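You operate a simulated robot arm through the tools that you are given. There is no shell and no other tool. Be economical: measure what you need, move in short steps, check, and stop when the job is done.

You are at the controls of a simulated two-armed robot. One attempt, no reset.

## Task
Pick up the beads scoop with one hand, pass it to the other hand and put it on the check bench shelf.
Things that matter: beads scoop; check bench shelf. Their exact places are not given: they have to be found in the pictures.

It is judged by the outcome, as a careful person would: the job done as asked, and still so three seconds after it is handed in. It fails if anything else is knocked over, pushed out of place, dropped, spilled or broken.

## Robot
Two 7-joint arms with two-finger parallel grippers on one trunk, on a base that drives. Base frame: it is fixed to the floor where the robot stands at the start and does not move with it; the origin is under the middle of the robot, x ahead of it, y to its left, z up. Units: mm, rad, N and s.
The left shoulder is at the start at [70, 163, 1145], the right one opposite. With the tool pointing down near the work surface each hand reaches from about 400 to 880 mm from the robot's upright axis, wherever it stands, measured 20 degrees to its own side. Places, roughly: check bench shelf [-1200, -1700, 400]. Payload 3.43 kg a hand.
Tool frame (each hand has its own): the origin (TCP) lies between the finger pads and is the grasp point; the fingertips stand 34 mm ahead of it; z points along the fingers, y is the line along which they close. The gripper opens to 128 mm. The fingers are 24 mm wide and 12 mm thick; the gripper's body (48 by 130 mm) begins 96 mm behind the TCP.
Orientation is told as [roll, pitch, yaw] about the base's x, y, z axes, in that order, counted from this pose: with the fingers straight down and closing along the base's y, the tool's x points along the base's -x, its y along +y and its z along -z.

## Interface
- The arms move only by the tool play_rows. It takes "left_commands", "right_commands" or both (then of equal length, played together; a hand with none holds still); each is a list of rows, each an object of numbers (a shift or turn left out is 0, a gripper value left out holds the last): "dx", "dy", "dz": the shift along the tool's x, y, z in units of 500 mm (1.0 is 500 mm); "rx", "ry", "rz": the turn, a rotation vector about the tool's x, y, z in units of 60 degrees (1.0 is 60 degrees). In form: [{"dx": .., "dy": .., "dz": .., "rx": .., "ry": .., "rz": ..}, ...]. A call has 1 to 10 rows; each row is the pose to reach, as a shift and turn from the pose commanded when the call began, along the tool's axes at that moment. "left_gripper" and "right_gripper" are, for a hand that has rows, the opening, from 0 (shut) to 1 (fully open), set as the call begins (left out, the last holds). A call with a number of a shift or a turn outside -1 to 1 is refused whole. A row lasts 0.2 s, in which the tool goes at most 50 mm and 0.15 rad; a call with a longer step from one row to the next is refused whole, and so is a gripper value outside its range. A pose out of reach is approached as far as the arm can. The call stops where the force on the tool passes 40 N (or 10 N more than at its start, if that is more) or the arm is blocked; 0.2 s more then pass. Each finger travels about 153 mm/s and halts on what it meets, pressing with about 35 N; the grip force reading is that of the motor and also rises with nothing between the fingers. The clock runs only during rows and for 0.2 s after the last one: add rows that repeat a pose to give the fingers time. It gives the time, the measured TCP pose, the force on the tool (base axes), the opening and the grip force at its end, in the units of the frame above (readings bear some noise), with the torque about the TCP (base axes, N m) and any sound that the robot's microphone picked up.
- Cameras (640 x 400 px; columns grow to the right, rows downward): "scene" is now at [139.6, -18.9, 1379.3]; the picture's right is [-0.15, -0.99, 0.00], its down [-0.45, 0.07, -0.89] and it looks along [0.88, -0.13, -0.45] (base axes); focal length 277 px, centre (320, 200). "left" rides on the left gripper at [76, 11, -160] in its tool frame; the picture's right is [-0.15, 0.99, 0.00], its down [-0.88, -0.13, -0.46] and it looks along [-0.45, -0.07, 0.89] (tool axes); focal length 234 px, centre (320, 200). "right" rides on the right gripper at [76, -11, -160] in its tool frame; the picture's right is [0.15, 0.99, 0.00], its down [-0.88, 0.13, -0.46] and it looks along [-0.45, 0.07, 0.89] (tool axes); focal length 234 px, centre (320, 200).
- get_image(camera): a new picture of that camera. It takes no simulated time.
- raise_lower(by): slides the trunk up (or, below 0, down) by that many mm; the arms and the scene camera ride with it, the base frame stays. It gives what a move gives, with no picture.
- base_move(legs): drives the robot by 1 to 6 legs, each [ahead, left, turn to the left] in mm, mm and rad, along the robot's own axes; the way and the turn of a leg run together, so that a leg with both is an arc; at most 1500 mm and 3.142 rad a leg. The arms and the cameras ride along, it lands a little off, and it stops where it bumps. It gives what a move gives.
- turn_head(pan, tilt): turns the head with the scene camera to pan (to the left, within 1.501 rad either way) and tilt (down, from -0.506 to 1.204), counted from straight ahead of the robot. It gives what a move gives.
- point_at(camera, pixels): for up to 12 pixels [column, row] of the newest picture of that camera ("zoom" is the newest enlarged one), the place [x, y, z] in the base frame of the surface seen there, good to about 2 mm, but the place of the scene camera against the robot may be out by one fixed shift of up to 12 mm in any direction. It takes no simulated time.
- inspect(camera, box): a new picture of the part [left, top, right, bottom] of that camera's present view, enlarged. It takes no simulated time.
- finish_job(): hands the job in; it is judged then, once.

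Work in short steps. Measure before you move; look again where a grasp or a placing could have gone wrong, and mend it. You have 80 turns and 70 pictures in all, those below and enlarged ones among them. Open the grippers and draw the arms clear of the work before you hand the job in, unless the task says otherwise; then end with one line.

The tools are called after "Request:" as name(argument=value, ...) on one line, values as JSON. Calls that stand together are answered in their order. play_rows: Moves the arms, as the interface text tells. Its arguments: {"type":"object","properties":{"left_commands":{"type":"array","items":{"type":"object","properties":{"dx":{"type":"number"},"dy":{"type":"number"},"dz":{"type":"number"},"rx":{"type":"number"},"ry":{"type":"number"},"rz":{"type":"number"}}}},"left_gripper":{"type":"number"},"right_commands":{"type":"array","items":{"type":"object","properties":{"dx":{"type":"number"},"dy":{"type":"number"},"dz":{"type":"number"},"rx":{"type":"number"},"ry":{"type":"number"},"rz":{"type":"number"}}}},"right_gripper":{"type":"number"}},"required":[]} The other tools are called the same way: raise_lower (by) slides the trunk up or down; base_move (legs) drives the base; turn_head (pan, tilt) turns the head that bears the scene camera; get_image (camera) takes a picture; point_at (camera, pixels) gives the place of the surface under pixels of a picture; inspect (camera, box) takes an enlarged picture of a part of a camera's view; finish_job () hands the job in.

At the start:

```text
time_s: 0.0
left_position: [659.8, 291.4, 1087.9]
left_tcp_rot: [0.0, -0.001, 0.002]
left_wrist_force: [-0.9, -0.1, 0.4]
left_wrist_torque: [-0.01, 0.01, -0.02]
left_gripper_width: 128.0
left_grasp_force: 0.0
right_position: [554.5, -232.3, 1191.9]
right_tcp_rot: [0.0, 0.0, -0.003]
right_wrist_force: [-0.3, -0.7, -0.5]
right_wrist_torque: [0.01, 0.0, -0.02]
right_gripper_width: 128.2
right_grasp_force: 0.0
trunk travel left (down, up): [-625.0, 315.0]
robot x, y, heading: [1.0, 0.8, -0.003]
head pan, tilt: [-0.152, 0.468]
```

scene: 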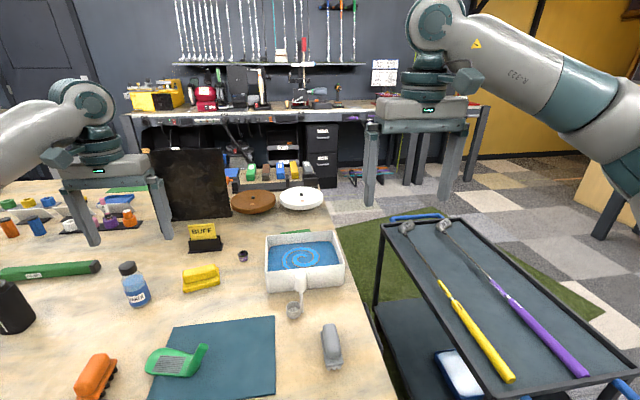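
right: 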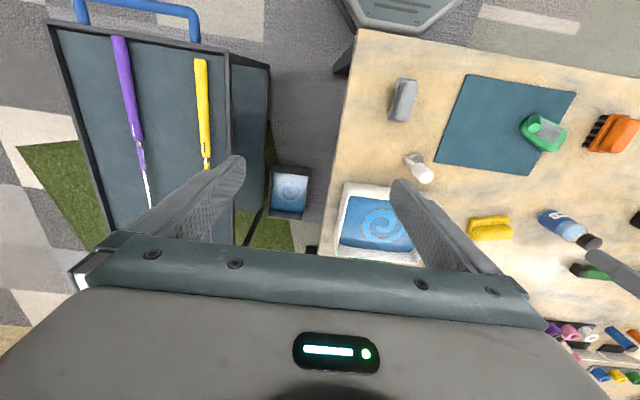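
left: 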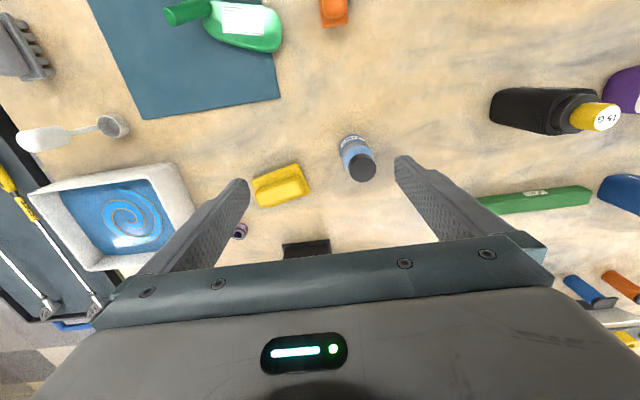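

The scoop appears to be at about (296,300) in the scene picture, in front of the blue tray. I zoom in on it.

Request:
inspect(camera="scene", box=[220, 220, 380, 370])

Request:
inspect(camera="left", box=[0, 80, 200, 280])

Request:
inspect(camera="right", box=[340, 60, 480, 200])

```text
2.67 times, centred on (300, 295) of scene
```

zoom: 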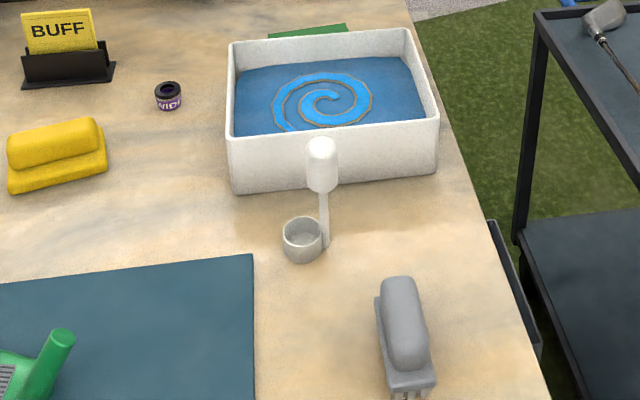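

```text
2.00 times, centred on (100, 180) of left
```

zoom: 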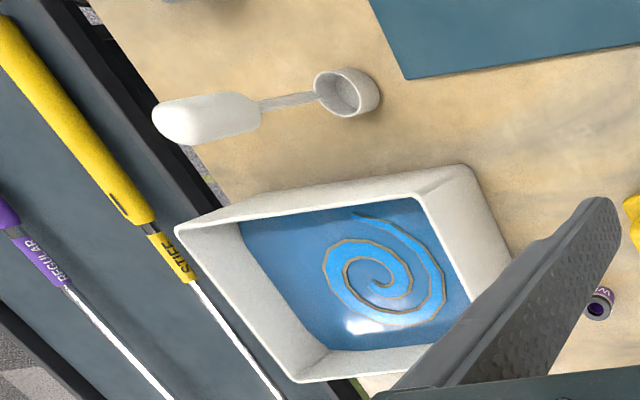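

```text
2.86 times, centred on (410, 130) of right
```

zoom: 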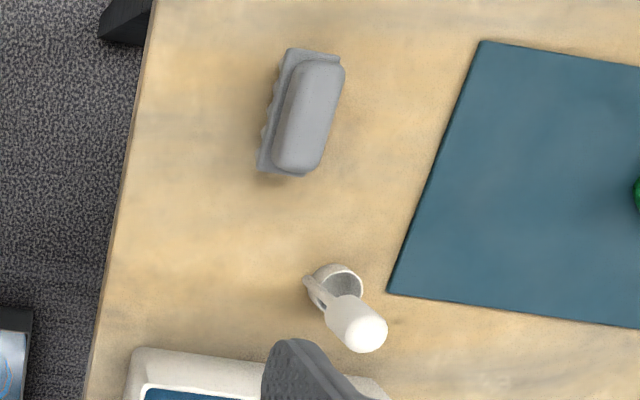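

The handle stands upright from a small cup. I measure the scoop's points in the right zoom and scene views.

Request:
point_at(camera="zoom", pixels=[[368, 333], [345, 318], [340, 300], [312, 290], [345, 285], [335, 266], [362, 280], [350, 340], [335, 306], [290, 250]])

Request:
point_at(camera="scene", pixels=[[300, 273], [300, 280], [300, 290], [301, 298], [294, 310], [294, 304], [288, 307], [301, 308]])

Request:
point_at(camera="left", pixels=[[55, 132], [60, 140], [70, 136], [90, 130], [110, 126], [116, 118], [128, 126], [65, 130]])

```text
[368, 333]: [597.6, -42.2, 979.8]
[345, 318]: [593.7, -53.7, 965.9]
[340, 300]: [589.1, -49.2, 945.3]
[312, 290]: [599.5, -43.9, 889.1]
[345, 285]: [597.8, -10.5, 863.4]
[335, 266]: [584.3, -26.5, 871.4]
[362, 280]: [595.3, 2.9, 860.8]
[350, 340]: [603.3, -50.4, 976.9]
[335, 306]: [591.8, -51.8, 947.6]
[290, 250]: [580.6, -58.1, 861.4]
```

```text
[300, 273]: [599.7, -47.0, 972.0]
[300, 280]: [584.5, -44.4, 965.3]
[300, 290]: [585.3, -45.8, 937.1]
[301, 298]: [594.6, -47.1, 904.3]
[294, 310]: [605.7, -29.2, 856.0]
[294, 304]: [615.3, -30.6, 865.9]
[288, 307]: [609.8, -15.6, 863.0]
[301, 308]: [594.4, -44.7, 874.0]
```

```text
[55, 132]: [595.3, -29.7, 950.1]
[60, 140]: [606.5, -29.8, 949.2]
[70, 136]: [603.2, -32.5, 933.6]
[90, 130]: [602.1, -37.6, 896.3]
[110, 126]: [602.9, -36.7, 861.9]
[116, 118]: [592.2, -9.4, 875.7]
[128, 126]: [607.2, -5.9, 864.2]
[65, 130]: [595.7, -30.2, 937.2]
```

Handle: grip about z 932–985, centred near (598,-42), with the cup toward +y. The left hand will take the top 25 mm from above, leaving the lower grip for the right hand. First I put the left hand above it and move the right hand aside.

Request:
play_rows(left_commands=[{"dx": 0.0155, "dy": -0.0834}, {"dx": 0.031, "dy": -0.1668}, {"dx": 0.0465, "dy": -0.25}, {"dx": 0.062, "dy": -0.3335}, {"dx": 0.0775, "dy": -0.417}, {"dx": 0.093, "dy": -0.5}, {"dx": 0.1085, "dy": -0.5835}, {"dx": 0.124, "dy": -0.667}, {"dx": 0.124, "dy": -0.667}], right_commands=[{"dy": -0.05}, {"dy": -0.1}, {"dy": -0.15}, {"dy": -0.2}, {"dy": -0.25}, {"dy": -0.3}, {"dy": -0.35}, {"dy": -0.35}, {"dy": -0.35}], left_gripper=0.7)

Request:
get_image(camera="left")

Request:
get_image(camera="scene")

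```text
time_s: 2.0
left_position: [599.5, -40.2, 1086.6]
left_tcp_rot: [-0.002, 0.0, 0.003]
left_wrist_force: [0.5, 0.3, -0.2]
left_wrist_torque: [-0.02, 0.01, -0.03]
left_gripper_width: 89.7
left_grasp_force: 0.1
right_position: [555.6, -405.3, 1191.7]
right_tcp_rot: [0.0, 0.0, -0.002]
right_wrist_force: [-0.5, -0.3, -0.6]
right_wrist_torque: [-0.03, -0.02, 0.0]
right_gripper_width: 128.1
right_grasp_force: 0.2
trunk travel left (down, up): [-625.0, 315.0]
robot x, y, heading: [-3.2, 1.7, 0.002]
head pan, tilt: [-0.152, 0.468]
```

```text
63 pictures are left
```

left: 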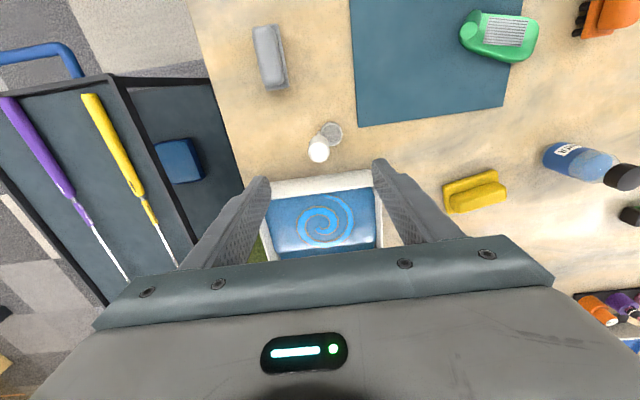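

```text
62 pictures are left
```

scene: 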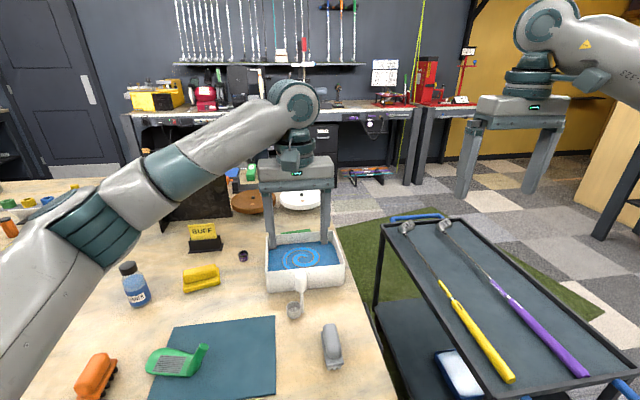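

The handle top shows at (318,150) in the left picture. I measure it.

Request:
inspect(camera="left", box=[290, 100, 360, 170])

Request:
point_at(camera="left", pixels=[[318, 150], [312, 150], [325, 150], [318, 156], [318, 144], [321, 138], [333, 125], [333, 132]])

```text
5.71 times, centred on (325, 135) of left
```

zoom: 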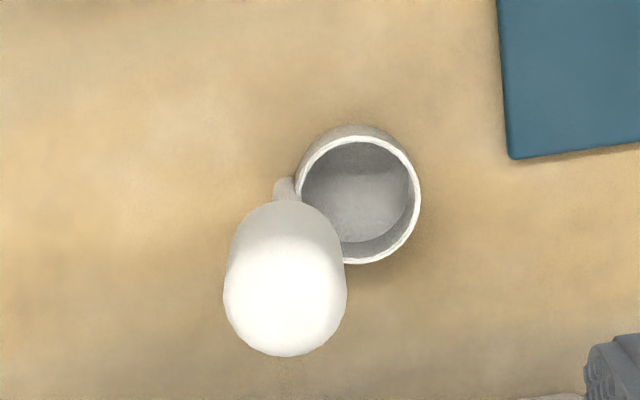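

```text
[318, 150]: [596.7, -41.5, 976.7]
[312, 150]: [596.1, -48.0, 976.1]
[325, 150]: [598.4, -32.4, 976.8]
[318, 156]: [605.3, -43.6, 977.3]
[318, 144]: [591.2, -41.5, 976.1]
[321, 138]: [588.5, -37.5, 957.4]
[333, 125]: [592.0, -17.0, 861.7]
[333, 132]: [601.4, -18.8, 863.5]
```

The cup is empty and the handle top is flat at z 977, centred at (598,-41). I descend until the tips reach z≈955 (TCP 989).

Request:
play_rows(left_commands=[{"dx": 0.003, "dy": -0.002, "dz": 0.05}, {"dx": 0.003, "dy": -0.002, "dz": 0.1}, {"dx": 0.003, "dy": -0.002, "dz": 0.15}, {"dx": 0.003, "dy": -0.002, "dz": 0.18}, {"dx": 0.003, "dy": -0.002, "dz": 0.195}, {"dx": 0.003, "dy": -0.002, "dz": 0.195}])

Request:
inspect(camera="scene", box=[220, 200, 380, 350])

```text
time_s: 3.4
left_position: [598.0, -43.7, 990.1]
left_tcp_rot: [0.0, 0.0, 0.002]
left_wrist_force: [0.9, 0.5, 0.6]
left_wrist_torque: [-0.02, 0.0, 0.01]
left_gripper_width: 89.7
left_grasp_force: 0.0
right_position: [555.7, -406.8, 1192.4]
right_tcp_rot: [0.001, 0.0, -0.001]
right_wrist_force: [-0.8, 0.2, -0.5]
right_wrist_torque: [-0.03, 0.0, -0.03]
right_gripper_width: 128.1
right_grasp_force: 0.1
trunk travel left (down, up): [-625.0, 315.0]
robot x, y, heading: [-1.5, -1.1, 0.0]
head pan, tilt: [-0.152, 0.468]
```

```text
2.67 times, centred on (300, 275) of scene
```

zoom: 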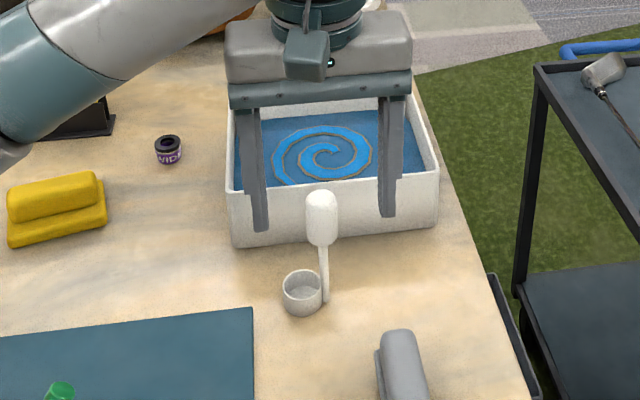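

The fingers straddle the handle symmetrically. I close the gripper.

Request:
play_rows(left_commands=[{"dz": 0}, {"dz": 0}, {"dz": 0}, {"dz": 0}], left_gripper=0)

Request:
inspect(camera="scene", box=[220, 200, 380, 350])

```text
time_s: 4.4
left_position: [597.2, -43.8, 989.1]
left_tcp_rot: [-0.001, 0.0, 0.003]
left_wrist_force: [-0.1, 0.7, -0.1]
left_wrist_torque: [0.03, 0.03, 0.03]
left_gripper_width: 24.3
left_grasp_force: 35.0
right_position: [555.6, -406.7, 1190.5]
right_tcp_rot: [0.001, 0.0, -0.001]
right_wrist_force: [0.5, -0.3, -0.3]
right_wrist_torque: [-0.02, 0.01, 0.0]
right_gripper_width: 128.0
right_grasp_force: 0.0
trunk travel left (down, up): [-625.0, 315.0]
robot x, y, heading: [-0.8, 3.5, 0.002]
head pan, tilt: [-0.152, 0.468]
```

```text
2.67 times, centred on (300, 275) of scene
```

zoom: 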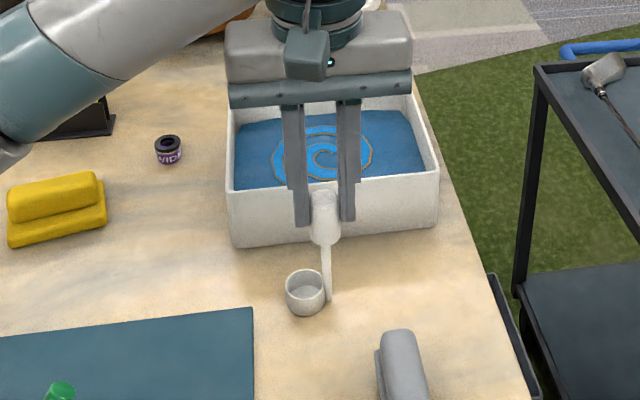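

It is gripped at 24.3 mm width. I lift 150 mm.

Request:
play_rows(left_commands=[{"dz": -0.04}, {"dz": -0.1}, {"dz": -0.16}, {"dz": -0.22}, {"dz": -0.28}, {"dz": -0.34}, {"dz": -0.34}])

Request:
get_image(camera="scene")

```text
time_s: 6.0
left_position: [597.3, -44.1, 1159.2]
left_tcp_rot: [0.0, 0.002, 0.001]
left_wrist_force: [-1.0, -0.2, 0.0]
left_wrist_torque: [-0.03, 0.03, 0.0]
left_gripper_width: 24.4
left_grasp_force: 35.1
right_position: [556.8, -406.0, 1189.9]
right_tcp_rot: [-0.001, 0.001, -0.001]
right_wrist_force: [0.1, 0.1, 1.3]
right_wrist_torque: [-0.02, 0.03, 0.0]
right_gripper_width: 127.9
right_grasp_force: 0.2
trunk travel left (down, up): [-625.0, 315.0]
robot x, y, heading: [-1.2, 1.6, -0.005]
head pan, tilt: [-0.152, 0.468]
```

```text
58 pictures are left
```

scene: 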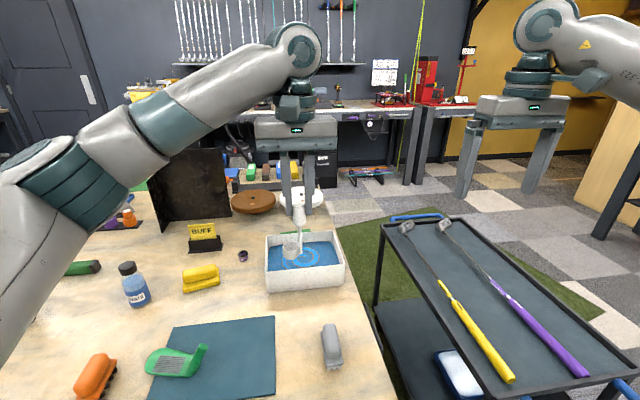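

It is lifted cleanly. Now I look to the right to find the check bench and a driving route.

Request:
turn_head(pan=-1.5, tilt=0.45)

Request:
get_image(camera="scene")

```text
time_s: 7.5
left_position: [597.6, -43.9, 1159.1]
left_tcp_rot: [0.0, -0.001, 0.001]
left_wrist_force: [0.6, -0.6, -1.8]
left_wrist_torque: [-0.02, -0.02, 0.02]
left_gripper_width: 24.1
left_grasp_force: 34.6
right_position: [554.8, -406.7, 1190.7]
right_tcp_rot: [0.0, 0.002, -0.002]
right_wrist_force: [-0.1, 0.5, 0.1]
right_wrist_torque: [-0.02, -0.03, -0.01]
right_gripper_width: 127.9
right_grasp_force: 0.1
trunk travel left (down, up): [-625.0, 315.0]
robot x, y, heading: [-0.2, 0.5, -0.003]
head pan, tilt: [-1.499, 0.45]
```

```text
57 pictures are left
```

scene: 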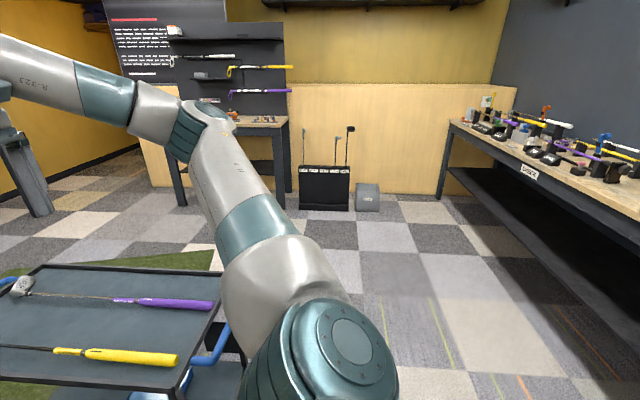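

The bench on the right has a sign at (530,172), probably "CHECK", and a lower shelf. I measure it.

Request:
inspect(camera="scene", box=[420, 80, 640, 300])

Request:
point_at(camera="scene", pixels=[[450, 124], [530, 172], [620, 215], [500, 200], [540, 225], [600, 290], [630, 300], [470, 175], [590, 260], [443, 195], [520, 205], [630, 345]])

```text
1.82 times, centred on (530, 190) of scene
```

zoom: 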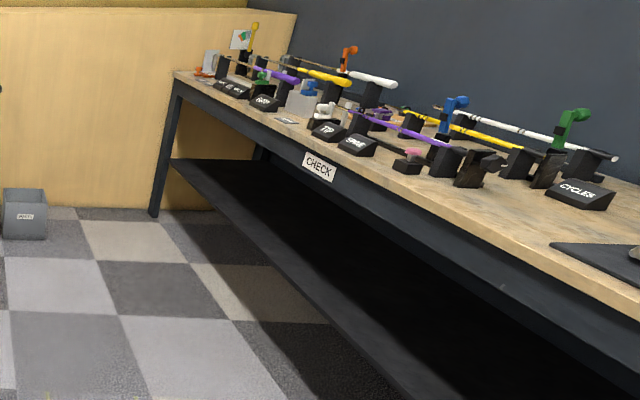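

```text
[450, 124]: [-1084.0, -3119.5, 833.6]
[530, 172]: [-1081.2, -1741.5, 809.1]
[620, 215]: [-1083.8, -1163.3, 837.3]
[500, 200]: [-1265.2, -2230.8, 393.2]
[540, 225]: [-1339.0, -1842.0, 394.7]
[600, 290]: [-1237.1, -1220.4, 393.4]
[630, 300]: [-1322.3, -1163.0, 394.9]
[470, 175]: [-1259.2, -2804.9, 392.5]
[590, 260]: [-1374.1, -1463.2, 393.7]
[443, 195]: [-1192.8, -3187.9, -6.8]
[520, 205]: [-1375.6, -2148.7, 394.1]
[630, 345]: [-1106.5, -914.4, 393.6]
```

The check-bench shelf is at z≈394 with its front edge at x≈-1100, running along y and open above to about z 780. I will do the handover here. The left hand moves 160 mm ahead for room while the right hand yaws 40° left.

Request:
play_rows(left_commands=[{"dx": -0.053}, {"dx": -0.107}, {"dx": -0.16}, {"dx": -0.213}, {"dx": -0.267}, {"dx": -0.32}, {"dx": -0.32}], right_commands=[{"rz": -0.111}, {"rz": -0.222}, {"rz": -0.333}, {"rz": -0.444}, {"rz": -0.555}, {"rz": -0.667}, {"rz": -0.667}], right_gripper=0.7)

Request:
play_rows(right_commands=[{"ry": -0.125}, {"ry": -0.25}, {"ry": -0.375}, {"ry": -0.5}, {"ry": -0.625}, {"ry": -0.75}, {"ry": -0.875}, {"ry": -1.0}, {"ry": -1.0}])

Request:
turn_head(pan=-0.15, tilt=0.35)

Request:
get_image(camera="scene")

```text
time_s: 9.1
left_position: [743.7, -40.1, 1155.8]
left_tcp_rot: [0.001, -0.002, 0.002]
left_wrist_force: [0.2, -0.4, -0.4]
left_wrist_torque: [-0.02, 0.05, -0.03]
left_gripper_width: 24.0
left_grasp_force: 35.0
left hand out of reach, approached as far as the arm can: row 6, 7
right_position: [534.9, -375.9, 1179.7]
right_tcp_rot: [-0.001, 0.0, 0.696]
right_wrist_force: [-0.6, 0.5, -0.8]
right_wrist_torque: [0.0, 0.0, 0.01]
right_gripper_width: 89.8
right_grasp_force: 0.1
right hand out of reach, approached as far as the arm can: row 5, 6, 7
trunk travel left (down, up): [-625.0, 315.0]
robot x, y, heading: [2.5, -0.1, 0.001]
head pan, tilt: [-1.499, 0.45]
```

```text
time_s: 11.1
left_position: [743.2, -40.2, 1152.9]
left_tcp_rot: [0.0, 0.002, 0.003]
left_wrist_force: [0.6, 0.4, -0.8]
left_wrist_torque: [0.01, 0.05, -0.01]
left_gripper_width: 24.0
left_grasp_force: 35.0
right_position: [564.4, -336.8, 1213.0]
right_tcp_rot: [0.003, -1.046, 0.695]
right_wrist_force: [1.7, 0.2, -0.8]
right_wrist_torque: [0.0, 0.06, 0.02]
right_gripper_width: 89.5
right_grasp_force: 0.0
right hand out of reach, approached as far as the arm can: row 7, 8, 9
trunk travel left (down, up): [-625.0, 315.0]
robot x, y, heading: [-0.9, -0.2, -0.002]
head pan, tilt: [-1.499, 0.45]
```

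```text
time_s: 12.6
left_position: [742.1, -41.3, 1155.9]
left_tcp_rot: [0.004, 0.0, 0.003]
left_wrist_force: [1.2, -0.2, -1.1]
left_wrist_torque: [-0.04, 0.04, -0.01]
left_gripper_width: 24.1
left_grasp_force: 35.3
right_position: [560.5, -338.1, 1214.1]
right_tcp_rot: [0.0, -1.048, 0.698]
right_wrist_force: [-0.6, 0.1, -0.1]
right_wrist_torque: [0.03, 0.03, 0.01]
right_gripper_width: 89.6
right_grasp_force: 0.1
trunk travel left (down, up): [-625.0, 315.0]
robot x, y, heading: [1.9, -0.2, 0.003]
head pan, tilt: [-0.15, 0.351]
```

```text
55 pictures are left
```

scene: 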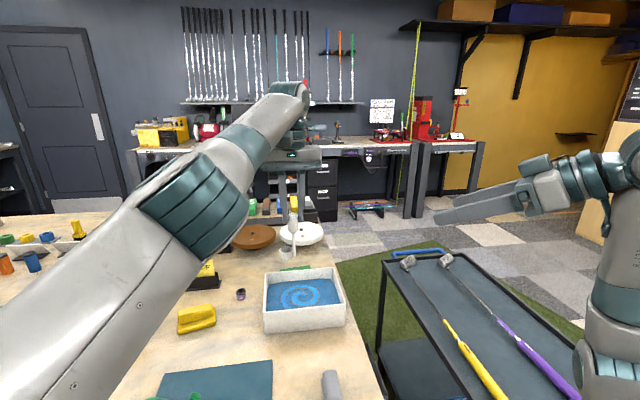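

Both arms touched reach limits, so I bring the left hand back 30 mm. The right hand goes to a pre-grasp pose about 130 mm short of the handle and gets the last 15° of pitch.

Request:
play_rows(left_commands=[{"dx": 0.015}, {"dx": 0.03}, {"dx": 0.045}, {"dx": 0.06}, {"dx": 0.06}, {"dx": 0.06}, {"dx": 0.06}], right_commands=[{"dx": -0.0087, "dy": 0.043, "dz": 0.065, "ry": -0.042}, {"dx": -0.0173, "dy": 0.086, "dz": 0.13, "ry": -0.083}, {"dx": -0.026, "dy": 0.13, "dz": 0.195, "ry": -0.125}, {"dx": -0.035, "dy": 0.173, "dz": 0.26, "ry": -0.167}, {"dx": -0.043, "dy": 0.216, "dz": 0.325, "ry": -0.208}, {"dx": -0.052, "dy": 0.259, "dz": 0.39, "ry": -0.25}, {"dx": -0.052, "dy": 0.259, "dz": 0.39, "ry": -0.25}])

Request:
get_image(camera="scene")

Request:
get_image(camera="right")

```text
time_s: 14.2
left_position: [710.1, -42.6, 1156.0]
left_tcp_rot: [-0.002, 0.0, 0.002]
left_wrist_force: [0.5, -0.4, -0.5]
left_wrist_torque: [0.01, 0.02, 0.01]
left_gripper_width: 24.0
left_grasp_force: 34.9
right_position: [619.0, -122.4, 1137.2]
right_tcp_rot: [0.002, -1.313, 0.697]
right_wrist_force: [-0.4, -0.3, 0.3]
right_wrist_torque: [0.01, -0.03, 0.04]
right_gripper_width: 89.8
right_grasp_force: 0.2
trunk travel left (down, up): [-625.0, 315.0]
robot x, y, heading: [4.2, -0.3, -0.0]
head pan, tilt: [-0.15, 0.351]
```

```text
54 pictures are left
```

scene: 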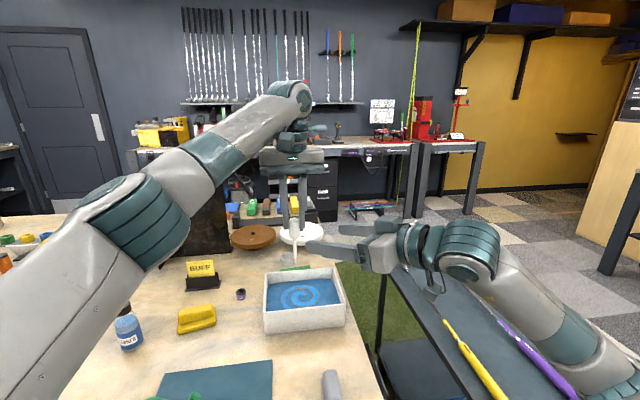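

```text
53 pictures are left
```

right: 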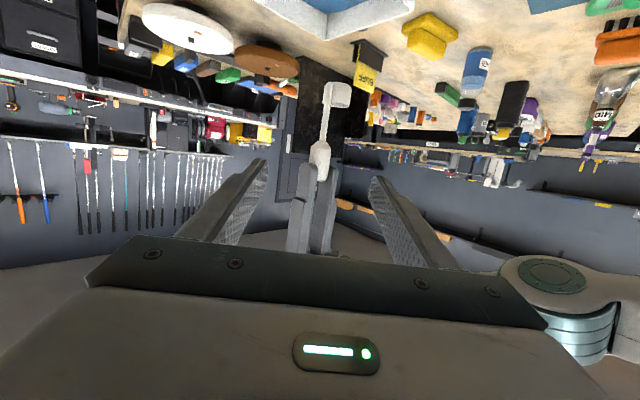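

The right hand is in line with the handle (image upside down: left fingers at (312,215), grip at (320,160), cup at (337,95)). I measure the grip's free length.

Request:
inspect(camera="right", box=[270, 70, 370, 220])

Request:
point_at(camera="right", pixels=[[320, 150], [320, 160], [320, 172], [320, 142], [322, 135], [305, 172], [305, 178], [333, 182], [318, 180]])

```text
2.67 times, centred on (320, 145) of right
```

zoom: 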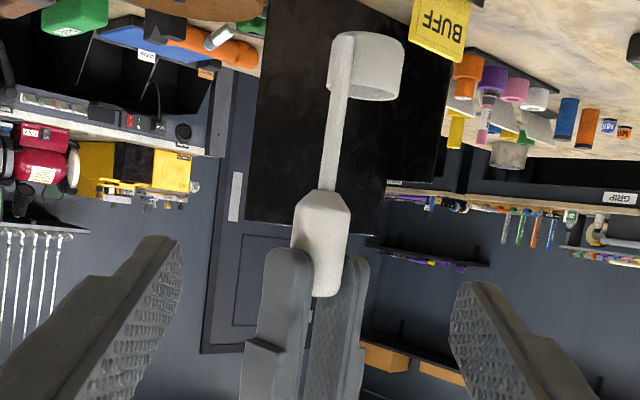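

```text
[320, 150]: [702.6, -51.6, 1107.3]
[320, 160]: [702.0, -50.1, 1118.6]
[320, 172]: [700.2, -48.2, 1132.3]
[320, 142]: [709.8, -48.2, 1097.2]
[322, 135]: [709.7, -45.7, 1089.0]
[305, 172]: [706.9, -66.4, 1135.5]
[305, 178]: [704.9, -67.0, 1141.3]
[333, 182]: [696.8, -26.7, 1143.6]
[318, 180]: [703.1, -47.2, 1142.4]
```

Free grip runs from about z 1098 (taper) to 1122 (left fingertips). I advance 126 mm along the tool axis, to TCP (711,-42,1105), with the fingers open 90 mm.

Request:
play_rows(right_commands=[{"dz": 0.05, "dy": 0.002}, {"dz": 0.1, "dy": 0.004}, {"dz": 0.15, "dy": 0.004}, {"dz": 0.2, "dy": 0.004}, {"dz": 0.235, "dy": 0.004}, {"dz": 0.252, "dy": 0.004}, {"dz": 0.252, "dy": 0.004}])

Request:
get_image(camera="right")

Request:
inspect(camera="scene", box=[230, 130, 390, 280])

```text
time_s: 15.8
left_position: [710.6, -41.2, 1156.4]
left_tcp_rot: [0.001, 0.0, 0.002]
left_wrist_force: [1.2, -0.5, -0.6]
left_wrist_torque: [-0.03, 0.02, -0.01]
left_gripper_width: 24.2
left_grasp_force: 35.1
right_position: [710.9, -40.1, 1107.1]
right_tcp_rot: [0.003, -1.308, 0.695]
right_wrist_force: [-0.4, 0.5, 0.3]
right_wrist_torque: [0.02, -0.01, 0.0]
right_gripper_width: 89.7
right_grasp_force: 0.0
trunk travel left (down, up): [-625.0, 315.0]
robot x, y, heading: [-1.3, -1.5, -0.005]
head pan, tilt: [-0.15, 0.351]
```

```text
51 pictures are left
```

right: 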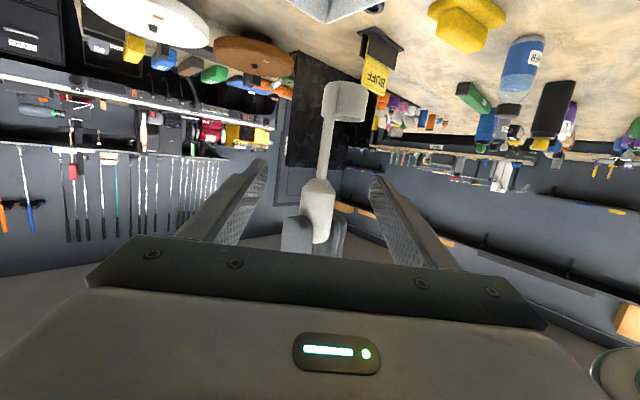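

```text
2.67 times, centred on (310, 205) of scene
```

zoom: 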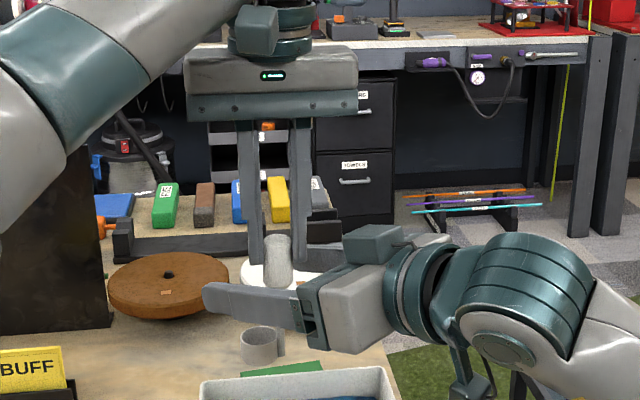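

The handle is centred between the fingers. Because of the tilt the right fingers' back edge could meet the left fingertips, so I lower the right hand 4 mm and then close it.

Request:
play_rows(right_commands=[{"dx": 0.008}, {"dx": 0.008}])

Request:
play_rows(right_commands=[{"dx": 0}, {"dx": 0}, {"dx": 0}, {"dx": 0}], right_gripper=0)

Request:
get_image(camera="right")

Request:
inspect(camera="scene", box=[230, 130, 390, 280])

```text
time_s: 16.4
left_position: [709.7, -41.2, 1155.5]
left_tcp_rot: [0.0, -0.001, 0.003]
left_wrist_force: [0.1, -0.2, -0.5]
left_wrist_torque: [-0.07, 0.02, 0.01]
left_gripper_width: 24.0
left_grasp_force: 34.9
right_position: [710.0, -41.5, 1101.9]
right_tcp_rot: [0.001, -1.308, 0.699]
right_wrist_force: [0.8, 0.1, 0.1]
right_wrist_torque: [0.04, 0.03, 0.0]
right_gripper_width: 89.8
right_grasp_force: 0.1
trunk travel left (down, up): [-625.0, 315.0]
robot x, y, heading: [2.2, -0.0, 0.002]
head pan, tilt: [-0.15, 0.351]
```

```text
time_s: 17.4
left_position: [708.7, -41.7, 1156.3]
left_tcp_rot: [0.0, 0.003, 0.001]
left_wrist_force: [-4.9, 3.5, -0.7]
left_wrist_torque: [0.05, 0.27, 0.17]
left_gripper_width: 23.9
left_grasp_force: 35.2
right_position: [711.2, -42.7, 1101.1]
right_tcp_rot: [0.0, -1.31, 0.695]
right_wrist_force: [5.7, -2.3, 0.3]
right_wrist_torque: [0.07, 0.01, -0.12]
right_gripper_width: 23.8
right_grasp_force: 35.1
trunk travel left (down, up): [-625.0, 315.0]
robot x, y, heading: [-3.0, -0.8, -0.0]
head pan, tilt: [-0.15, 0.351]
```

```text
49 pictures are left
```

right: 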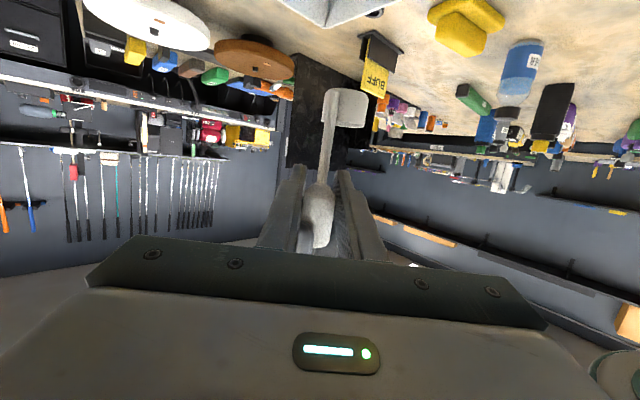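

```text
2.67 times, centred on (310, 205) of scene
```

zoom: 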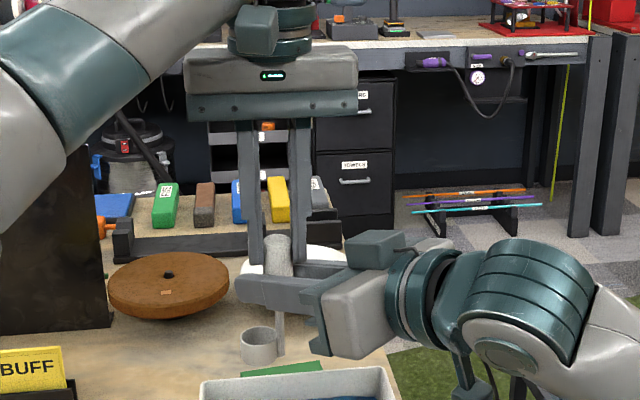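

The right hand holds the handle at 23.8 mm with 35 N. I open the left gripper and then raise that hand clear.

Request:
play_rows(left_commands=[{"dz": 0}, {"dz": 0}, {"dz": 0}], left_gripper=0.5)

Request:
play_rows(left_commands=[{"dz": -0.04}, {"dz": -0.08}, {"dz": -0.12}, {"dz": -0.16}])

Request:
get_image(camera="scene")

```text
time_s: 18.2
left_position: [710.9, -39.8, 1156.7]
left_tcp_rot: [0.001, -0.001, 0.001]
left_wrist_force: [6.5, 6.8, 11.6]
left_wrist_torque: [-0.23, -0.09, 0.17]
left_gripper_width: 59.6
left_grasp_force: 0.2
right_position: [709.4, -41.4, 1100.7]
right_tcp_rot: [0.005, -1.305, 0.692]
right_wrist_force: [-5.1, -6.3, -11.1]
right_wrist_torque: [0.58, -0.29, -0.16]
right_gripper_width: 23.8
right_grasp_force: 34.6
trunk travel left (down, up): [-625.0, 315.0]
robot x, y, heading: [-0.4, 1.1, 0.0]
head pan, tilt: [-0.15, 0.351]
```

```text
time_s: 19.2
left_position: [704.9, -39.3, 1237.5]
left_tcp_rot: [-0.001, -0.002, 0.001]
left_wrist_force: [-0.3, -0.4, 0.1]
left_wrist_torque: [-0.02, -0.02, -0.02]
left_gripper_width: 64.0
left_grasp_force: 0.0
left hand out of reach, approached as far as the arm can: row 4
right_position: [709.6, -42.8, 1102.9]
right_tcp_rot: [0.0, -1.311, 0.698]
right_wrist_force: [-0.2, -0.2, -0.7]
right_wrist_torque: [0.01, -0.02, -0.02]
right_gripper_width: 23.8
right_grasp_force: 34.8
trunk travel left (down, up): [-625.0, 315.0]
robot x, y, heading: [2.9, -1.5, 0.001]
head pan, tilt: [-0.15, 0.351]
```

```text
47 pictures are left
```

scene: 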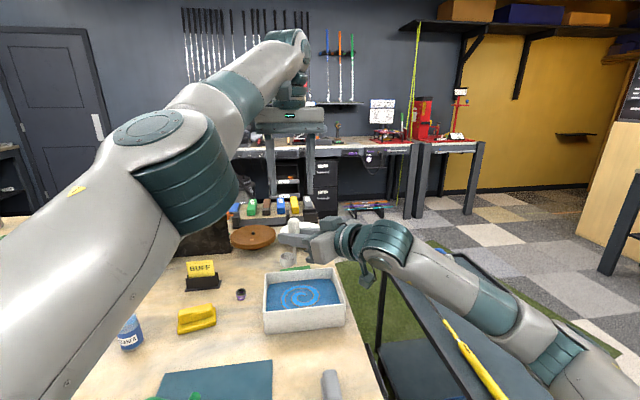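

The right hand holds the scoop alone. I retract both arms to compact poses before driving, keeping the scoop upright.

Request:
play_rows(left_commands=[{"dx": 0.04, "dy": 0.06}, {"dx": 0.08, "dy": 0.12}, {"dx": 0.12, "dy": 0.18}, {"dx": 0.16, "dy": 0.24}, {"dx": 0.22, "dy": 0.3}, {"dx": 0.28, "dy": 0.36}, {"dx": 0.34, "dy": 0.4}, {"dx": 0.4, "dy": 0.44}], right_commands=[{"dz": 0}, {"dz": 0}, {"dz": -0.04}, {"dz": -0.08}, {"dz": -0.13}, {"dz": -0.18}, {"dz": -0.24}, {"dz": -0.3}])

Request:
turn_head(pan=-1.5, tilt=0.85)

Request:
get_image(camera="scene")

Request:
turn_head(pan=1.5, tilt=0.7)

Request:
get_image(camera="scene")

```text
time_s: 21.0
left_position: [504.3, 181.7, 1238.4]
left_tcp_rot: [0.0, -0.001, 0.001]
left_wrist_force: [-0.1, 0.3, 0.0]
left_wrist_torque: [-0.03, -0.04, 0.0]
left_gripper_width: 64.2
left_grasp_force: 0.0
right_position: [597.7, -134.0, 1143.1]
right_tcp_rot: [-0.004, -1.309, 0.702]
right_wrist_force: [-1.5, 0.6, 0.4]
right_wrist_torque: [-0.01, 0.03, -0.05]
right_gripper_width: 23.9
right_grasp_force: 34.9
trunk travel left (down, up): [-625.0, 315.0]
robot x, y, heading: [1.4, 2.1, 0.004]
head pan, tilt: [-0.15, 0.351]
```

```text
time_s: 22.5
left_position: [505.4, 179.8, 1237.9]
left_tcp_rot: [-0.001, -0.001, 0.002]
left_wrist_force: [-0.2, 0.5, 0.4]
left_wrist_torque: [-0.01, 0.0, -0.03]
left_gripper_width: 64.1
left_grasp_force: 0.1
right_position: [600.6, -134.5, 1140.5]
right_tcp_rot: [0.0, -1.309, 0.695]
right_wrist_force: [0.3, 0.0, -0.6]
right_wrist_torque: [0.0, -0.01, 0.0]
right_gripper_width: 23.6
right_grasp_force: 34.9
trunk travel left (down, up): [-625.0, 315.0]
robot x, y, heading: [-0.1, -1.9, -0.0]
head pan, tilt: [-1.499, 0.85]
```

```text
46 pictures are left
```

scene: 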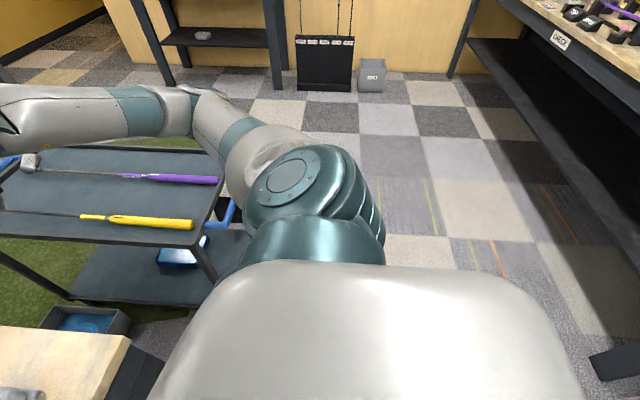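

```text
time_s: 25.1
left_position: [507.2, 181.3, 1236.9]
left_tcp_rot: [0.0, -0.001, 0.002]
left_wrist_force: [-0.8, -0.6, -0.9]
left_wrist_torque: [0.01, -0.01, -0.01]
left_gripper_width: 63.9
left_grasp_force: 0.2
right_position: [600.0, -134.3, 1140.7]
right_tcp_rot: [0.002, -1.309, 0.696]
right_wrist_force: [0.2, 0.1, 0.1]
right_wrist_torque: [0.02, -0.02, 0.0]
right_gripper_width: 23.6
right_grasp_force: 35.1
trunk travel left (down, up): [-625.0, 315.0]
robot x, y, heading: [-0.4, 0.7, -0.001]
head pan, tilt: [1.499, 0.7]
```

```text
45 pictures are left
```

scene: 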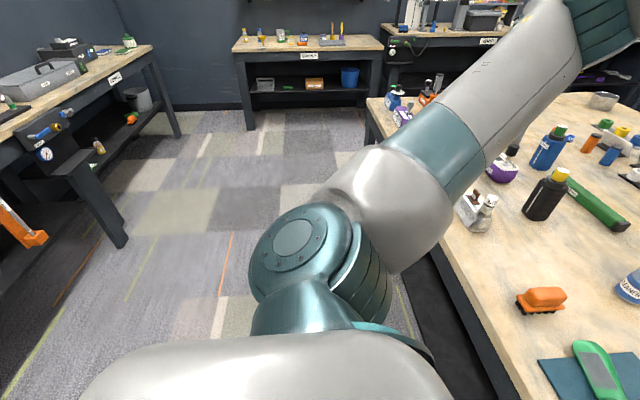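

I check distances of things behind and beside the robot (left-side view: bench leg at (120,245), orange item at (20,230)).

Request:
point_at(camera="scene", pixels=[[120, 245], [25, 230], [20, 115], [140, 55], [60, 340], [150, 380], [230, 250], [30, 290], [5, 250]])

Request:
turn_head(pan=-1.5, tilt=0.85)

Request:
get_image(camera="scene")

Request:
point_at(camera="scene", pixels=[[610, 365], [600, 250], [635, 330], [560, 300], [225, 300], [235, 215], [278, 90], [215, 150], [125, 335], [590, 340], [375, 90], [330, 90]])

```text
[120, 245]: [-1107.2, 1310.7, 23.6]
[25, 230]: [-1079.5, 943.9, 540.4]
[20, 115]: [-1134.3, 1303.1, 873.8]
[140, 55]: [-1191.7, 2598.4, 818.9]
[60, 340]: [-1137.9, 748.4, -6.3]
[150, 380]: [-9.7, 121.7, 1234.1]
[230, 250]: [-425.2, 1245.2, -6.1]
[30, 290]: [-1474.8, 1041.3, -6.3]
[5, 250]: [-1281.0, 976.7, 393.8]
```

```text
time_s: 27.7
left_position: [507.4, 180.2, 1236.9]
left_tcp_rot: [-0.001, 0.001, 0.002]
left_wrist_force: [-0.2, -0.2, -0.6]
left_wrist_torque: [0.05, 0.01, 0.01]
left_gripper_width: 63.9
left_grasp_force: 0.1
right_position: [599.9, -135.3, 1141.5]
right_tcp_rot: [0.0, -1.31, 0.696]
right_wrist_force: [0.0, 0.7, -0.1]
right_wrist_torque: [-0.01, 0.03, -0.02]
right_gripper_width: 23.7
right_grasp_force: 35.1
trunk travel left (down, up): [-625.0, 315.0]
robot x, y, heading: [-1.0, 0.5, -0.001]
head pan, tilt: [-1.499, 0.85]
```

```text
44 pictures are left
```

scene: 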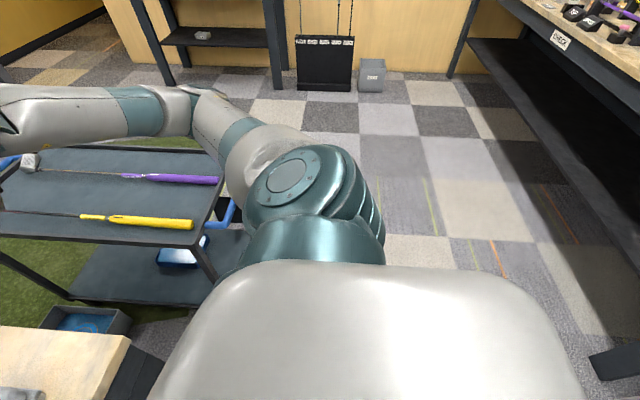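

```text
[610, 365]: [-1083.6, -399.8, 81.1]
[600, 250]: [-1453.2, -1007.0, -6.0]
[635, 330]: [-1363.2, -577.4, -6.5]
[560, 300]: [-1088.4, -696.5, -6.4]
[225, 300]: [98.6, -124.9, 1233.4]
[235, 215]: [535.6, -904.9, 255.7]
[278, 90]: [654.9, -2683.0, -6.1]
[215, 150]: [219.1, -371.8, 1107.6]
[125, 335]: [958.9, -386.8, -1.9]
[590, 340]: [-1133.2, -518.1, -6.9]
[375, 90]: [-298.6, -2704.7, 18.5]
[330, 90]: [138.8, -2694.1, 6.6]
```

The floor is clear between the robot and the bench. I back up 250 mm, turn right 90° and drive along the bench at a safe distance.

Request:
base_move(legs=[[-250, 0, 0], [0, 0, -1.571], [1500, 0, 0], [150, 0, 0]])

Request:
turn_head(pan=-1.2, tilt=0.5)

Request:
get_image(camera="scene")

```text
time_s: 41.2
left_position: [9.2, -2142.7, 1238.0]
left_tcp_rot: [0.0, -0.001, -1.526]
left_wrist_force: [0.5, 0.5, -0.1]
left_wrist_torque: [0.03, 0.01, 0.01]
left_gripper_width: 64.1
left_grasp_force: 0.1
right_position: [-303.3, -2248.5, 1141.9]
right_tcp_rot: [0.0, -1.311, -0.832]
right_wrist_force: [0.3, -0.3, -1.4]
right_wrist_torque: [-0.01, -0.01, 0.06]
right_gripper_width: 23.8
right_grasp_force: 35.0
trunk travel left (down, up): [-625.0, 315.0]
robot x, y, heading: [-192.1, -1642.7, -1.53]
head pan, tilt: [-1.499, 0.85]
```

```text
time_s: 42.1
left_position: [8.7, -2142.9, 1237.2]
left_tcp_rot: [-0.001, 0.001, -1.528]
left_wrist_force: [-0.3, 0.1, 0.4]
left_wrist_torque: [-0.04, 0.01, 0.0]
left_gripper_width: 63.8
left_grasp_force: 0.1
right_position: [-301.8, -2248.4, 1140.9]
right_tcp_rot: [-0.001, -1.309, -0.83]
right_wrist_force: [-0.8, 0.3, -0.6]
right_wrist_torque: [0.01, 0.0, 0.03]
right_gripper_width: 23.8
right_grasp_force: 34.6
trunk travel left (down, up): [-625.0, 315.0]
robot x, y, heading: [-192.5, -1644.8, -1.531]
head pan, tilt: [-1.201, 0.499]
```

```text
43 pictures are left
```

scene: 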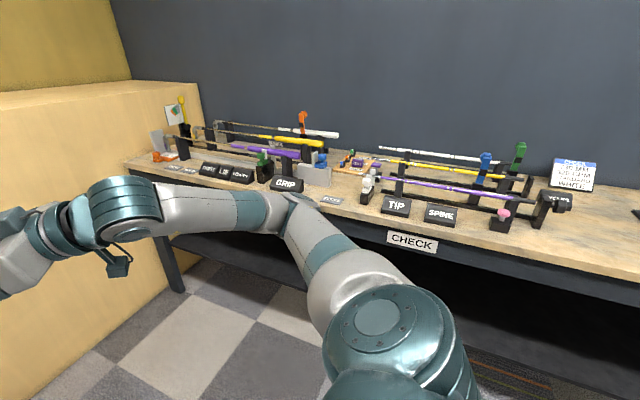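

The CHECK bench is confirmed to the right. I turn right to face it.

Request:
base_move(legs=[[0, 0, -1.611]])

Request:
turn_head(pan=-0.1, tilt=0.7)

Request:
get_image(camera="scene")

Request:
get_image(camera="right")

```text
time_s: 46.4
left_position: [-695.2, -1836.2, 1236.6]
left_tcp_rot: [0.001, 0.001, -3.118]
left_wrist_force: [0.1, 0.2, 0.0]
left_wrist_torque: [0.02, 0.02, 0.01]
left_gripper_width: 64.1
left_grasp_force: 0.1
right_position: [-795.8, -1523.2, 1140.9]
right_tcp_rot: [0.0, -1.309, -2.423]
right_wrist_force: [0.6, 0.0, -1.1]
right_wrist_torque: [0.01, -0.01, -0.01]
right_gripper_width: 23.8
right_grasp_force: 34.7
trunk travel left (down, up): [-625.0, 315.0]
robot x, y, heading: [-196.4, -1642.1, -3.121]
head pan, tilt: [-1.201, 0.499]
```

```text
time_s: 47.7
left_position: [-695.9, -1836.8, 1237.5]
left_tcp_rot: [0.0, -0.001, -3.118]
left_wrist_force: [0.0, -0.1, 0.5]
left_wrist_torque: [-0.01, 0.01, -0.02]
left_gripper_width: 63.7
left_grasp_force: 0.0
right_position: [-797.1, -1523.0, 1140.9]
right_tcp_rot: [-0.001, -1.309, -2.422]
right_wrist_force: [0.0, -0.5, -2.2]
right_wrist_torque: [-0.01, 0.0, 0.02]
right_gripper_width: 23.6
right_grasp_force: 35.1
trunk travel left (down, up): [-625.0, 315.0]
robot x, y, heading: [-193.2, -1642.0, -3.119]
head pan, tilt: [-0.099, 0.7]
```

```text
42 pictures are left
```

scene: 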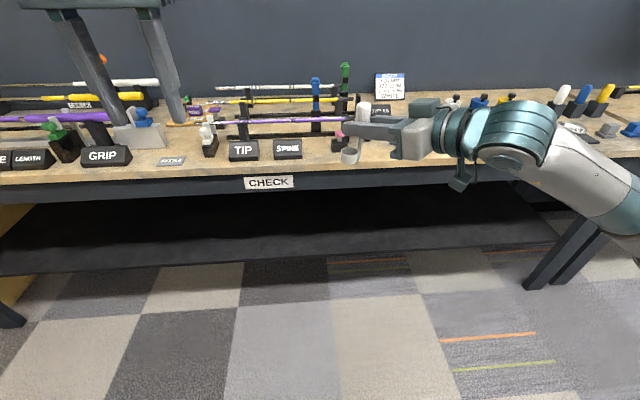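

```text
41 pictures are left
```

right: 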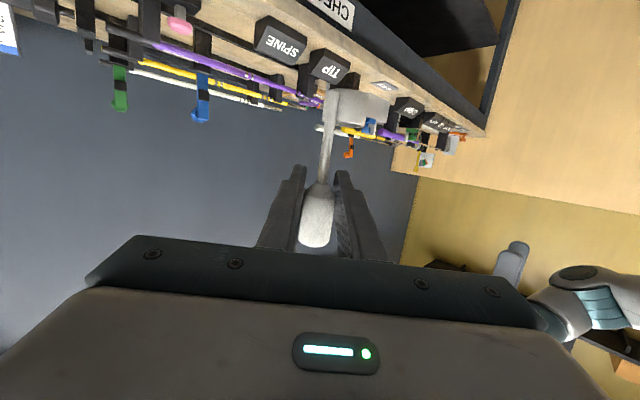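

I am facing the bench with a clear opening. I lower the trunk 600 mm, which puts the scoop's bottom at about z 468, above the shelf level, and then look.

Request:
raise_lower(by=-600)

Request:
turn_head(pan=-0.15, tilt=0.35)

Request:
get_image(camera="scene")

Request:
get_image(camera="right")

```text
refused: -600 is not a number from -400 to 400
```

```text
time_s: 48.5
left_position: [-696.5, -1835.6, 1237.8]
left_tcp_rot: [-0.001, 0.0, -3.121]
left_wrist_force: [0.3, -0.3, 0.0]
left_wrist_torque: [0.0, -0.04, -0.02]
left_gripper_width: 64.0
left_grasp_force: 0.1
right_position: [-796.1, -1522.4, 1140.6]
right_tcp_rot: [0.0, -1.308, -2.423]
right_wrist_force: [0.4, 0.2, -0.4]
right_wrist_torque: [0.02, 0.0, -0.02]
right_gripper_width: 23.6
right_grasp_force: 34.9
trunk travel left (down, up): [-625.0, 315.0]
robot x, y, heading: [-194.3, -1643.8, -3.122]
head pan, tilt: [-0.15, 0.351]
```

```text
40 pictures are left
```

scene: 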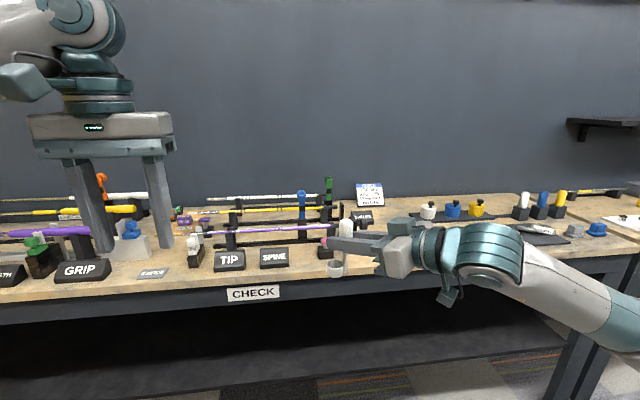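

```text
39 pictures are left
```

right: 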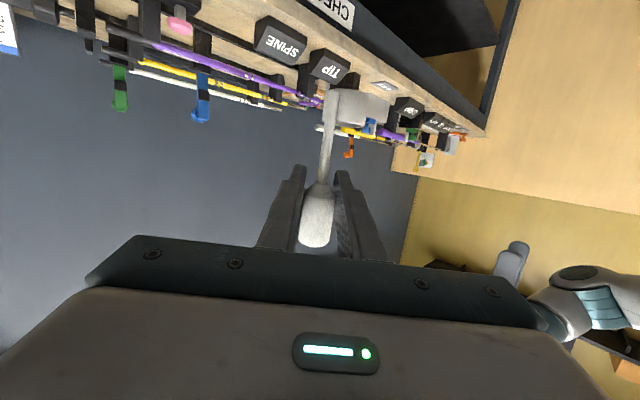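

The limit is 400 mm per call, so I lower in two steps of 300 mm.

Request:
raise_lower(by=-300)

Request:
raise_lower(by=-300)

Request:
get_image(camera="scene")

Request:
get_image(camera="right")

```text
time_s: 51.5
left_position: [-695.0, -1836.2, 936.4]
left_tcp_rot: [0.001, -0.001, -3.117]
left_wrist_force: [-0.3, 0.7, -0.7]
left_wrist_torque: [0.01, 0.0, -0.01]
left_gripper_width: 64.2
left_grasp_force: 0.0
right_position: [-794.9, -1523.5, 842.1]
right_tcp_rot: [0.001, -1.309, -2.422]
right_wrist_force: [-0.2, 0.3, -1.8]
right_wrist_torque: [-0.01, 0.08, -0.02]
right_gripper_width: 23.6
right_grasp_force: 35.2
trunk travel left (down, up): [-325.0, 615.0]
robot x, y, heading: [-191.8, -1644.9, -3.121]
head pan, tilt: [-0.15, 0.351]
```

```text
time_s: 54.5
left_position: [-695.4, -1835.4, 636.8]
left_tcp_rot: [0.001, 0.001, -3.12]
left_wrist_force: [0.6, -0.1, -0.5]
left_wrist_torque: [0.05, -0.02, -0.01]
left_gripper_width: 63.7
left_grasp_force: 0.1
right_position: [-795.3, -1521.9, 540.6]
right_tcp_rot: [0.001, -1.308, -2.421]
right_wrist_force: [1.7, 0.2, -0.9]
right_wrist_torque: [-0.02, 0.0, 0.0]
right_gripper_width: 23.9
right_grasp_force: 35.1
trunk travel left (down, up): [-25.0, 915.0]
robot x, y, heading: [-196.1, -1643.4, -3.119]
head pan, tilt: [-0.15, 0.351]
```

```text
38 pictures are left
```

scene: 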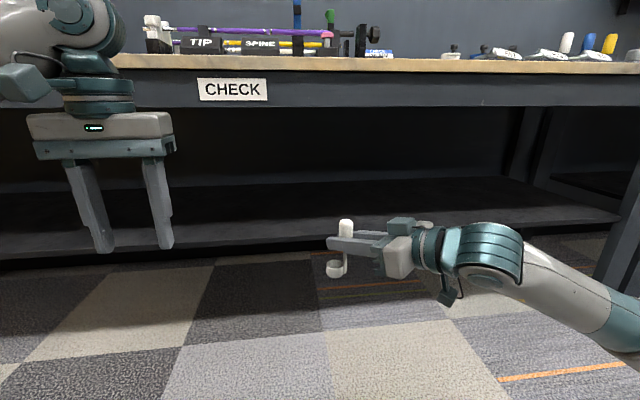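

```text
37 pictures are left
```

right: 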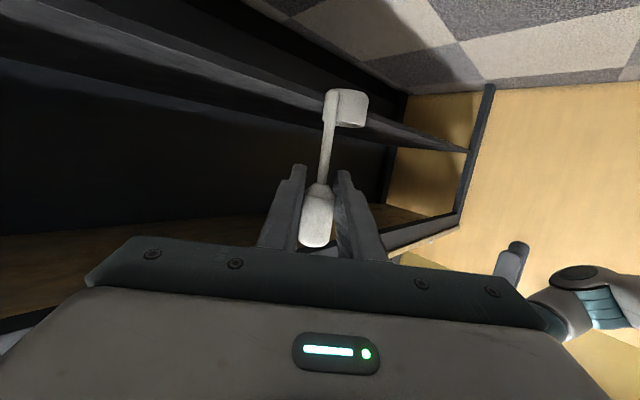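

I measure the shelf's surface and front edge, and the apron's underside.

Request:
point_at(camera="scene", pixels=[[300, 215], [250, 232], [250, 238], [250, 244], [380, 215], [300, 190], [400, 100], [400, 104], [300, 100], [345, 222], [336, 268]])

Request:
point_at(camera="right", pixels=[[322, 215], [322, 195], [345, 122], [360, 122], [345, 92], [330, 90], [240, 85], [240, 100]])

```text
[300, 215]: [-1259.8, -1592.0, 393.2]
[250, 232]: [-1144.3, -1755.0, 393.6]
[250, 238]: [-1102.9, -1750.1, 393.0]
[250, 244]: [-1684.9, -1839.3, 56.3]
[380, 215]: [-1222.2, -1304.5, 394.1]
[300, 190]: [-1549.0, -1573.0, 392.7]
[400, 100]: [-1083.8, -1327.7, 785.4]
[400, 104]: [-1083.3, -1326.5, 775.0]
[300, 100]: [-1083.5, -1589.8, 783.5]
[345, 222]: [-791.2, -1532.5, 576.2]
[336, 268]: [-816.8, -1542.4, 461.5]
```

```text
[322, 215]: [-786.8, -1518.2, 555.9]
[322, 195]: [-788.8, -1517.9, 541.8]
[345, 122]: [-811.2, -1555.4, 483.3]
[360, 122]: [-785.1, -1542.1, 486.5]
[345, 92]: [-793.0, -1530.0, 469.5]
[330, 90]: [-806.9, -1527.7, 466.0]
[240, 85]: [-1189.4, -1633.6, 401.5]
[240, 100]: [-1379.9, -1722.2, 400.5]
```

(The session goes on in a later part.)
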